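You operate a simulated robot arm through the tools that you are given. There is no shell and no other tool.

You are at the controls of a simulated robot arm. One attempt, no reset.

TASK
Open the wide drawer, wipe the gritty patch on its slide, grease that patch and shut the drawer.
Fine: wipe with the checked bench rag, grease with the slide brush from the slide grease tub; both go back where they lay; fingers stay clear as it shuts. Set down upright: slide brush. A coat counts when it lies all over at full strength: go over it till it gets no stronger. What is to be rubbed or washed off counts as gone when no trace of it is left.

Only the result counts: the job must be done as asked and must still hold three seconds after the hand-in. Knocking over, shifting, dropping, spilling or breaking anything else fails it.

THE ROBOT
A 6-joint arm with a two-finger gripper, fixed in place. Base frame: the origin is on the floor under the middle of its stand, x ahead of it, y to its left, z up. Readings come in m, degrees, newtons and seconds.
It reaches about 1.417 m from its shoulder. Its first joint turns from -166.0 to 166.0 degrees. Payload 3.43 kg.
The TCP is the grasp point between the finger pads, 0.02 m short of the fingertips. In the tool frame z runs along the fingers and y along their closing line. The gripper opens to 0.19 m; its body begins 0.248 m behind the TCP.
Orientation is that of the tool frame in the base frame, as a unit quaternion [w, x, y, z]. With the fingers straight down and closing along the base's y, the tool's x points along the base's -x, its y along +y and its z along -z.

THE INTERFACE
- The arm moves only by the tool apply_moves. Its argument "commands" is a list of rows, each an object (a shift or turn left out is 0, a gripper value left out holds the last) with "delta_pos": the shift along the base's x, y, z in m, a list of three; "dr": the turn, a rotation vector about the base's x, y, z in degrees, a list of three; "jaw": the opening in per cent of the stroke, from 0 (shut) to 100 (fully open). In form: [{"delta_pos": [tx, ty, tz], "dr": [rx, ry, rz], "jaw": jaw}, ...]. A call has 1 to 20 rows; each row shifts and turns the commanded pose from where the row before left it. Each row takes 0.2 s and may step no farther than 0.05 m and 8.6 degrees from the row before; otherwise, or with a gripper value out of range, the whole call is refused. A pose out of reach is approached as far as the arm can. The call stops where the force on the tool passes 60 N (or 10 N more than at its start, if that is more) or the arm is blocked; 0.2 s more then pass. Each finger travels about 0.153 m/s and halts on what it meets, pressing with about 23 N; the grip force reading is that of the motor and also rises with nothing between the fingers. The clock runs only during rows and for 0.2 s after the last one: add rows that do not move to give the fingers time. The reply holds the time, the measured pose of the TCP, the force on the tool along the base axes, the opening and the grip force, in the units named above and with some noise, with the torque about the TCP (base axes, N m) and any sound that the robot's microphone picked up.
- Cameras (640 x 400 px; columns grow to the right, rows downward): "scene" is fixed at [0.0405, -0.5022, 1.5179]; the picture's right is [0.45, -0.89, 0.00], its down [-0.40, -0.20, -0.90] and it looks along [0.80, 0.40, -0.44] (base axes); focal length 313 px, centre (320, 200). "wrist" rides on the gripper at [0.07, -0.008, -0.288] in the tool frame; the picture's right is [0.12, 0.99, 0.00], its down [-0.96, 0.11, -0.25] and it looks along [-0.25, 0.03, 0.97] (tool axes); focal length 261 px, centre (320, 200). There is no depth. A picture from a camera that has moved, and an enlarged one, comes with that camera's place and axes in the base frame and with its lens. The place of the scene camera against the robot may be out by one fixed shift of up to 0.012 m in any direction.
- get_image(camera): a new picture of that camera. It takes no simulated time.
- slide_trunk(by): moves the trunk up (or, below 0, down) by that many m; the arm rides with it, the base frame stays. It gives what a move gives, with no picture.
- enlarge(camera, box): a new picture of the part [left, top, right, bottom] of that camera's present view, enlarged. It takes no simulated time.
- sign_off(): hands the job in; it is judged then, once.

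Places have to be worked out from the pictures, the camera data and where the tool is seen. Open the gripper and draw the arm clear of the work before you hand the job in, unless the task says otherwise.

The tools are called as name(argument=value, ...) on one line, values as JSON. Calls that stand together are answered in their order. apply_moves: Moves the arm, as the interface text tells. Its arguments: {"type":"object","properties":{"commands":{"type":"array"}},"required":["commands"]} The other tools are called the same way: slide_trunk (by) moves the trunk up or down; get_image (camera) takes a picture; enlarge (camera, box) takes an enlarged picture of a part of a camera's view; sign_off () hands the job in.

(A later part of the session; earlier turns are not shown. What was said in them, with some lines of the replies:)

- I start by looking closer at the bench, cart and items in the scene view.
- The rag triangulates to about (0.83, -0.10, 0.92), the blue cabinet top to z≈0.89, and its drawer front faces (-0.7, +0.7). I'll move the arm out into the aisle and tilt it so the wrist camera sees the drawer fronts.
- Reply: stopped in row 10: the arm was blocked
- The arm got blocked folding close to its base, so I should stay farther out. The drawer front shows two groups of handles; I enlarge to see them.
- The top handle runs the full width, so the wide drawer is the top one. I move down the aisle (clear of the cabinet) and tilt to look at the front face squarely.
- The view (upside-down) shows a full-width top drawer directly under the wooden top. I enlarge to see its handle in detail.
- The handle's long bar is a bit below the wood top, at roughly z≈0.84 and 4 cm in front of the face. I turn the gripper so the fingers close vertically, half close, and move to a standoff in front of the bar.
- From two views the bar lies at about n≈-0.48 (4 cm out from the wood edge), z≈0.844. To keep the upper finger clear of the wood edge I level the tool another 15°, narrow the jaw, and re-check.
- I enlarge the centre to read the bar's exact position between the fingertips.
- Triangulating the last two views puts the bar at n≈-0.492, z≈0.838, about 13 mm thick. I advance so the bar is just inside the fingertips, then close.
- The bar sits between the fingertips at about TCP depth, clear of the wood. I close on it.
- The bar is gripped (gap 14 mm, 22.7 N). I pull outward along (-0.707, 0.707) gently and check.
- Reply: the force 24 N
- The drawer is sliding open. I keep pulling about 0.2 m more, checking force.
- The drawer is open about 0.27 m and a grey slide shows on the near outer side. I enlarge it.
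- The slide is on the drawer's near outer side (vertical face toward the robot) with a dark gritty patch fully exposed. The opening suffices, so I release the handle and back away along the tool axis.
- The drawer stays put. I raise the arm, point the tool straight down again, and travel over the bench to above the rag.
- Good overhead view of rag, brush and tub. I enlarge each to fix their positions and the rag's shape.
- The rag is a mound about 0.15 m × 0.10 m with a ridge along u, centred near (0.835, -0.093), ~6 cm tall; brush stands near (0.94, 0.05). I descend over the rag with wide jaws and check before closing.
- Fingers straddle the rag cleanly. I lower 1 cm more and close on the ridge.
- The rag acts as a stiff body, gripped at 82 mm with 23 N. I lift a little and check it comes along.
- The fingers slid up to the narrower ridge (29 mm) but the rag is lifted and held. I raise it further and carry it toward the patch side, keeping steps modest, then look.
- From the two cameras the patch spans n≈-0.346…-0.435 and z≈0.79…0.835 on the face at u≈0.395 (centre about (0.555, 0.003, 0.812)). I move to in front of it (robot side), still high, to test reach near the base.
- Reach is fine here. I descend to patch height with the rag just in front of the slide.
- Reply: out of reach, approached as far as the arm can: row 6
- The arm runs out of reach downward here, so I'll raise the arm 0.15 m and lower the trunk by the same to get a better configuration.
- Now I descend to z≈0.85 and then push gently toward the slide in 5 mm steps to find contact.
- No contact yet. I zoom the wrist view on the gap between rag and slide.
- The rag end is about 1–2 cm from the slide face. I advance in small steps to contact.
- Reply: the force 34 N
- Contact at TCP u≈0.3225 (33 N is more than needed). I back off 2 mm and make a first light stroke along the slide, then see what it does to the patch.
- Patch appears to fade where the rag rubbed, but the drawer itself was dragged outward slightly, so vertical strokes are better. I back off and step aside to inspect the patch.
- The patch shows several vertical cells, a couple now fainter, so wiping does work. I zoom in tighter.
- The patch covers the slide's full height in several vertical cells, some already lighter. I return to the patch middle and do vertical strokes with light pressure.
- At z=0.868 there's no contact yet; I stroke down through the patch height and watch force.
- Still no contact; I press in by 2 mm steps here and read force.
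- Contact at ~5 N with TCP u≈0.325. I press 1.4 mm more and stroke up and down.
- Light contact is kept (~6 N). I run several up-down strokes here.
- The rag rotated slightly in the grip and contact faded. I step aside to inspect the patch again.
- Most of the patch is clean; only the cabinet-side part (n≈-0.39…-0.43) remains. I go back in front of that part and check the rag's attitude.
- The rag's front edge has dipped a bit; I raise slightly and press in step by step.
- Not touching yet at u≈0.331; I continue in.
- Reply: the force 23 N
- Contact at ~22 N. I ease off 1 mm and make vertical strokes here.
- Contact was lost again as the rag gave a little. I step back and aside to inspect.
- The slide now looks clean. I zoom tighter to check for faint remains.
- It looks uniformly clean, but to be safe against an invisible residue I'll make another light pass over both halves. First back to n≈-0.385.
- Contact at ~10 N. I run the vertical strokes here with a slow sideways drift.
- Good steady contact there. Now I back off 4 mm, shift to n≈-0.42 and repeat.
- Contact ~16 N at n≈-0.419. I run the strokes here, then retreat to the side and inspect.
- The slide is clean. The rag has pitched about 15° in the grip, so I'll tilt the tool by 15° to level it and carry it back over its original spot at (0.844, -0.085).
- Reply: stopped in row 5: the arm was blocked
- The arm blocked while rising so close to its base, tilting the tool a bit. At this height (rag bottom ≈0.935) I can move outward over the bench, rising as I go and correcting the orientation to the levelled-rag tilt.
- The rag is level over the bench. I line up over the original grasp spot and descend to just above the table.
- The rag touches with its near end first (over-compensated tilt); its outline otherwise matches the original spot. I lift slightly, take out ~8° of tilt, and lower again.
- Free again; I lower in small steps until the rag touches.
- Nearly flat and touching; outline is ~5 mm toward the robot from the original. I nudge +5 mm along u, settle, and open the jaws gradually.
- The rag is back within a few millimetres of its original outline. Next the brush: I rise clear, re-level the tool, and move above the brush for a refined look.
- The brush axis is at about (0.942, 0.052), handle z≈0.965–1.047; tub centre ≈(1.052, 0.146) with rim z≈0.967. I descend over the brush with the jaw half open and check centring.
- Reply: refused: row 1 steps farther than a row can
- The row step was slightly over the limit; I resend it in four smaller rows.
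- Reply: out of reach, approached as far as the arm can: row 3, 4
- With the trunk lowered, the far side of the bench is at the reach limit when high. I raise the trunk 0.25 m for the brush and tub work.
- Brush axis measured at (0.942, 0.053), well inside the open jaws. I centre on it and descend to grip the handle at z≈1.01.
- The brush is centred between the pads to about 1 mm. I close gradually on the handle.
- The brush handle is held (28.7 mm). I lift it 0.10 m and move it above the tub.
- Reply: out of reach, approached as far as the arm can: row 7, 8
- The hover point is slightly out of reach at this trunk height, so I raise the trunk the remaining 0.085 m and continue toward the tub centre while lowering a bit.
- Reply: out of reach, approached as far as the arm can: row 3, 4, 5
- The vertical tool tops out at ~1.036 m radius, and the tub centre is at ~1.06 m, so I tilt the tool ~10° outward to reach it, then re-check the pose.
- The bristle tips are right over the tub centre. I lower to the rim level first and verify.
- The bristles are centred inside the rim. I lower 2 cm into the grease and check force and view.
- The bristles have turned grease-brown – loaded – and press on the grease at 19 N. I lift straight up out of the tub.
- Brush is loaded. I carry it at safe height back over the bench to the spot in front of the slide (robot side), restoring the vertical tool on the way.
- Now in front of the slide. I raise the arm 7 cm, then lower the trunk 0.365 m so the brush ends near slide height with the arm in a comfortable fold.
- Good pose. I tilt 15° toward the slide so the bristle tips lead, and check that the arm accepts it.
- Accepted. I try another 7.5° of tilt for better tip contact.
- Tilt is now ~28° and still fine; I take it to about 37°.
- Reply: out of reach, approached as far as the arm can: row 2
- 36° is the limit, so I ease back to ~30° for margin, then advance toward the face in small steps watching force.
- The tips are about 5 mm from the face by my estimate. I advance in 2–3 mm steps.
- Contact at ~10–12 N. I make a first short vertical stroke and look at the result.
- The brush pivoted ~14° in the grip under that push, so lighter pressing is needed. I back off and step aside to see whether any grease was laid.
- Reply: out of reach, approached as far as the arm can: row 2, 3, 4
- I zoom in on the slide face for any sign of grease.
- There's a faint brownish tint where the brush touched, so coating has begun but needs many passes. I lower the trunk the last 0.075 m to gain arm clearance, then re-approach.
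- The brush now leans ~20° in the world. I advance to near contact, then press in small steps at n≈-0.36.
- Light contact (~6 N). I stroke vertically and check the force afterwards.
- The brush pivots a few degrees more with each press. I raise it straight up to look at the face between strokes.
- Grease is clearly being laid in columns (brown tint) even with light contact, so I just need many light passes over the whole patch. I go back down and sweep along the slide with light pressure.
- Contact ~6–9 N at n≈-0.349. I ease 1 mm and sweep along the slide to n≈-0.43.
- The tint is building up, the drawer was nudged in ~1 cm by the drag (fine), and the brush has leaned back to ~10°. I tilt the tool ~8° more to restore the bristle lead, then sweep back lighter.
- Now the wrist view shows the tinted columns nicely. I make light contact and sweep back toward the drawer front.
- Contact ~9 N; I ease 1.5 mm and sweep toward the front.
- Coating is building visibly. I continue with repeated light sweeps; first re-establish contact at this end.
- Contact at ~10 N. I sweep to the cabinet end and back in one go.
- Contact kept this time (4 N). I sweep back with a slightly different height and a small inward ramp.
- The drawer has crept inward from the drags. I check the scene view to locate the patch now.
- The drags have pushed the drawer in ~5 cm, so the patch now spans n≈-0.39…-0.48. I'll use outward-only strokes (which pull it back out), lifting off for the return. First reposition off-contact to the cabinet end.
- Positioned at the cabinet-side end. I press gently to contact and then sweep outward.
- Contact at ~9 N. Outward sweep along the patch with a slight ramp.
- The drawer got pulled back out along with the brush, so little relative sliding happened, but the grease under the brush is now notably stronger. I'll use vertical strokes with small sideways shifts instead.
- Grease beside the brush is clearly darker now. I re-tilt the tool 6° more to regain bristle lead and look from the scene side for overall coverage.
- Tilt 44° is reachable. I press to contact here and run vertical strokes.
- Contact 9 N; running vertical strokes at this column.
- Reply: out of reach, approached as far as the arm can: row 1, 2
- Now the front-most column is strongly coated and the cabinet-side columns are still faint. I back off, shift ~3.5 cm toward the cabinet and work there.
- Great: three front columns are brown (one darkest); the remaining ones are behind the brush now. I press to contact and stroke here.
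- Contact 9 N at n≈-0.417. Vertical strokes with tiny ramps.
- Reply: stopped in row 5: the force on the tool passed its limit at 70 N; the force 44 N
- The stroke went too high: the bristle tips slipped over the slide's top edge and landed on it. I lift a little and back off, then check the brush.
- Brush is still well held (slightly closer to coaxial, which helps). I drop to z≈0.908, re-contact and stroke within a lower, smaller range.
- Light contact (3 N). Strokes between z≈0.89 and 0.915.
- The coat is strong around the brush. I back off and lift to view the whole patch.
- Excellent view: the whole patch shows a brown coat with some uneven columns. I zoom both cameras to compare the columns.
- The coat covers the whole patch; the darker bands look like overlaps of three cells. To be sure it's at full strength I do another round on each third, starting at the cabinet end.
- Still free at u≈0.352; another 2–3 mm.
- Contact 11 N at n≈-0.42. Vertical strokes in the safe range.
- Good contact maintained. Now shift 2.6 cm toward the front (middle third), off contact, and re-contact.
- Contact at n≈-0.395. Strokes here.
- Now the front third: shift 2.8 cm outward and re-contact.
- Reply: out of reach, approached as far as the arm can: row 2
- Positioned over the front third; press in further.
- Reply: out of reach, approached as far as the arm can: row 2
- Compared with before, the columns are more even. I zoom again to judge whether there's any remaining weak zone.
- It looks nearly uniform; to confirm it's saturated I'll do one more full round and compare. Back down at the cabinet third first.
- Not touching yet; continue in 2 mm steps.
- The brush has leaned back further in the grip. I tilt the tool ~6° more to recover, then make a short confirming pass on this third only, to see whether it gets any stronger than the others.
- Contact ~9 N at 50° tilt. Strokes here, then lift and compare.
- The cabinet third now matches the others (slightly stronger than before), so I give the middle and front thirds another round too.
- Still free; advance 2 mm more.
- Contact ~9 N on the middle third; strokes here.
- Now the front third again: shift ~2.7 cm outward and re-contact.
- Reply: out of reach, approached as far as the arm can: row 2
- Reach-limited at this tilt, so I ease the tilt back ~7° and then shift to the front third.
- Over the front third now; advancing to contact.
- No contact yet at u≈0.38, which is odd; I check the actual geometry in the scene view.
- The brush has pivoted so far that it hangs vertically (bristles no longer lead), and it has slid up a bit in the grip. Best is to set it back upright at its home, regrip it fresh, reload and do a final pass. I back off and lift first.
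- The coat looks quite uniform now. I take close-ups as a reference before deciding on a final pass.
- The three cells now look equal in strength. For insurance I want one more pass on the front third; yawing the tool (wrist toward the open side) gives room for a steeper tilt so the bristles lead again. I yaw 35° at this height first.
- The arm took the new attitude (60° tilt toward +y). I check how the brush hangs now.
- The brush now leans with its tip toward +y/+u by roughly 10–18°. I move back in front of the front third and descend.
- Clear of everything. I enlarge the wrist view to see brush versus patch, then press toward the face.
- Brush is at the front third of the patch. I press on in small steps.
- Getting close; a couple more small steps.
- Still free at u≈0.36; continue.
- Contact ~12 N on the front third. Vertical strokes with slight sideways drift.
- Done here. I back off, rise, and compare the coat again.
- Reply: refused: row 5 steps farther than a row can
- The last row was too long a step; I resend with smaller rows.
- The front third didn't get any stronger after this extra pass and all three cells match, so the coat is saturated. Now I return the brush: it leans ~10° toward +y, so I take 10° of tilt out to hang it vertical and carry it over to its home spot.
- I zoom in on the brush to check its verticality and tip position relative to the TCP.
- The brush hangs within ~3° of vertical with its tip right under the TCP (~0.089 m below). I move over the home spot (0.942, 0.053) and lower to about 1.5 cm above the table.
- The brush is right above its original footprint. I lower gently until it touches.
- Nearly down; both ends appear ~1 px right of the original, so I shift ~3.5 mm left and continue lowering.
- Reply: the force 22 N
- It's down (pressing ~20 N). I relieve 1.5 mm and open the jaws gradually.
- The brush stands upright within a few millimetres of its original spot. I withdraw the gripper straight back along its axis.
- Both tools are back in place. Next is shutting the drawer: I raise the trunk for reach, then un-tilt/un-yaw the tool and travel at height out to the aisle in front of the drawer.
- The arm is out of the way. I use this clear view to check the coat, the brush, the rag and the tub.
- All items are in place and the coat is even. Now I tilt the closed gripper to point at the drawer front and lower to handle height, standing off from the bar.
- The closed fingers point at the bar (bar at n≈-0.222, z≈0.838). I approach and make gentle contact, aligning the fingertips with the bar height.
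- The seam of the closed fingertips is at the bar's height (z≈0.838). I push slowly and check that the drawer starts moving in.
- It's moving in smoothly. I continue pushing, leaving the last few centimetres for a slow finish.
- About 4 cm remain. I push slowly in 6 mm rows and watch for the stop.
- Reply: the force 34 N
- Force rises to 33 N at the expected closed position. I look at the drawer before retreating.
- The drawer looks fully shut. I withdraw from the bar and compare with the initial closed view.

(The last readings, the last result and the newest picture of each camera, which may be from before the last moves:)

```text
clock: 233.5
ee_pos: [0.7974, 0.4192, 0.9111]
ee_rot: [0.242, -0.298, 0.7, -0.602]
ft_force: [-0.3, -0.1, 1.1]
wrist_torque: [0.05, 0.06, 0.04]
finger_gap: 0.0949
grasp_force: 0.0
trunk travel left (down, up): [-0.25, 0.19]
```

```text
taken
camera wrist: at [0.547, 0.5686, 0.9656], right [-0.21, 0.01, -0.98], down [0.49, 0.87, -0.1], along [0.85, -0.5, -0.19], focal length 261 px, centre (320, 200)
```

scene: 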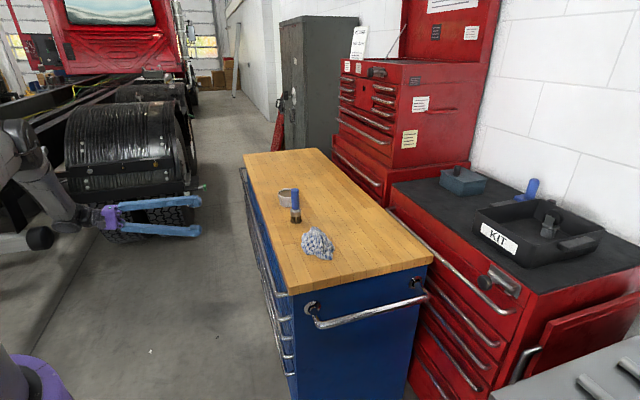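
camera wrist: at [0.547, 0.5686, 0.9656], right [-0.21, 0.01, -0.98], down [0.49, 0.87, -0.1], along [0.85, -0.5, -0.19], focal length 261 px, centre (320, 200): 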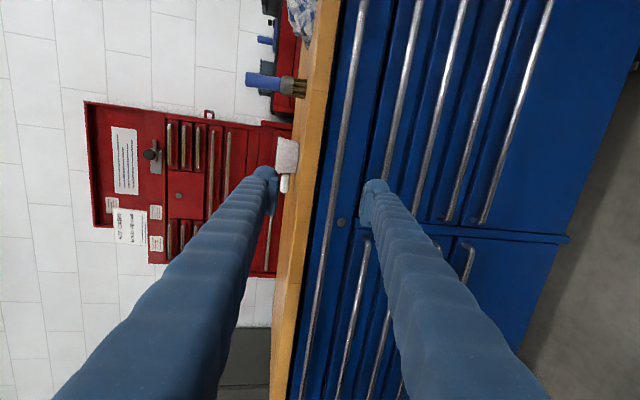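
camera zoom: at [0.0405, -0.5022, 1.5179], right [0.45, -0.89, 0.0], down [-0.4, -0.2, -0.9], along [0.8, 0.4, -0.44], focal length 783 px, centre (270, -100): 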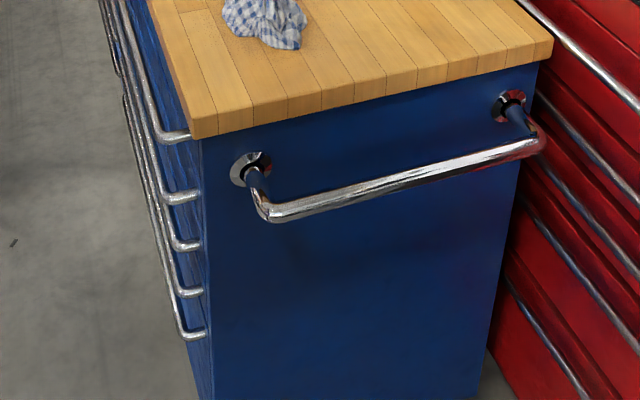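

The drawer handle matches the initial closed image. Final comparison of rag, brush and tub with the very first close-up.

enlarge(camera="scene", box=[220, 140, 440, 278])

```text
2.90 times, centred on (330, 209) of scene
camera zoom: at [0.0405, -0.5022, 1.5179], right [0.45, -0.89, 0.0], down [-0.4, -0.2, -0.9], along [0.8, 0.4, -0.44], focal length 908 px, centre (291, 174)
```

zoom: 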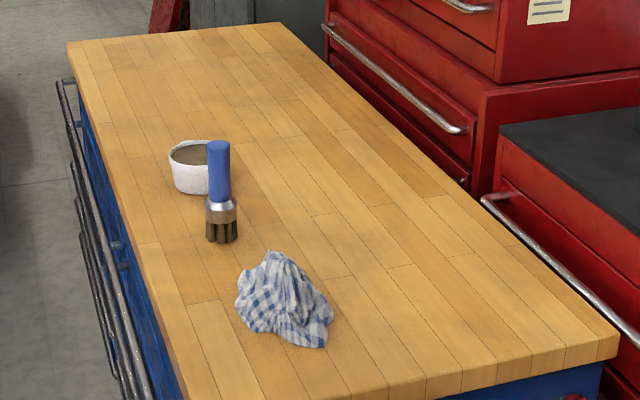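

Everything matches to within a few millimetres. I draw the open gripper a bit further clear and let things settle, then hand in.

apply_moves(commands=[{"delta_pos": [-0.02, 0.02, 0.04], "jaw": 60}, {"delta_pos": [-0.02, 0.02, 0.04]}, {"delta_pos": [-0.02, 0.02, 0.04]}, {"delta_pos": [0, 0, 0.04]}, {"delta_pos": [0, 0, 0]}, {"delta_pos": [0, 0, 0]}, {"delta_pos": [0, 0, 0]}, {"delta_pos": [0, 0, 0]}])

get_image(camera="scene")

```text
clock: 235.3
ee_pos: [0.7362, 0.4719, 1.074]
ee_rot: [0.243, -0.299, 0.699, -0.602]
ft_force: [-0.1, 0.1, -0.5]
wrist_torque: [0.02, 0.01, 0.02]
finger_gap: 0.1141
grasp_force: 0.1
trunk travel left (down, up): [-0.25, 0.19]
```

```text
taken
```

scene: 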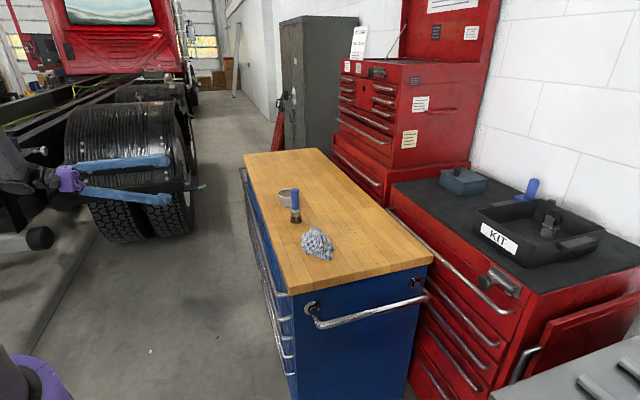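

The drawer is shut, the patch was wiped and greased, the rag and the upright brush are back in place, and the arm is clear with the gripper open. I hand the job in.

sign_off()

```text
The job is handed in.
```

I opened the wide drawer, wiped and greased the gritty patch on its slide, shut the drawer and handed the job in. The hand-in only confirmed receipt, so I don't know yet how it was judged.

- **Wipe:** The slide looked clean all over in close-ups. I went over the whole patch again with the rag to be safe.
- **Grease:** The brown coat covers the whole patch. All three sections ended up the same shade, and an extra pass on the front third made it no stronger. I loaded the brush from the tub once. Full strength is my judgement from the pictures.
- **Put back:** The rag and the slide brush are within about 5 mm of where they lay. The brush is standing upright, and the tub was not moved.
- **Shutting:** I pushed the handle from outside with closed fingers until it stopped. The handle now matches the first picture of the shut drawer.
- **One slip:** During one greasing stroke the bristles slipped over the slide's top edge and the arm stopped at its force limit (70 N). I saw no damage, and the brush stayed in the grip.

The arm is drawn clear with the gripper open.
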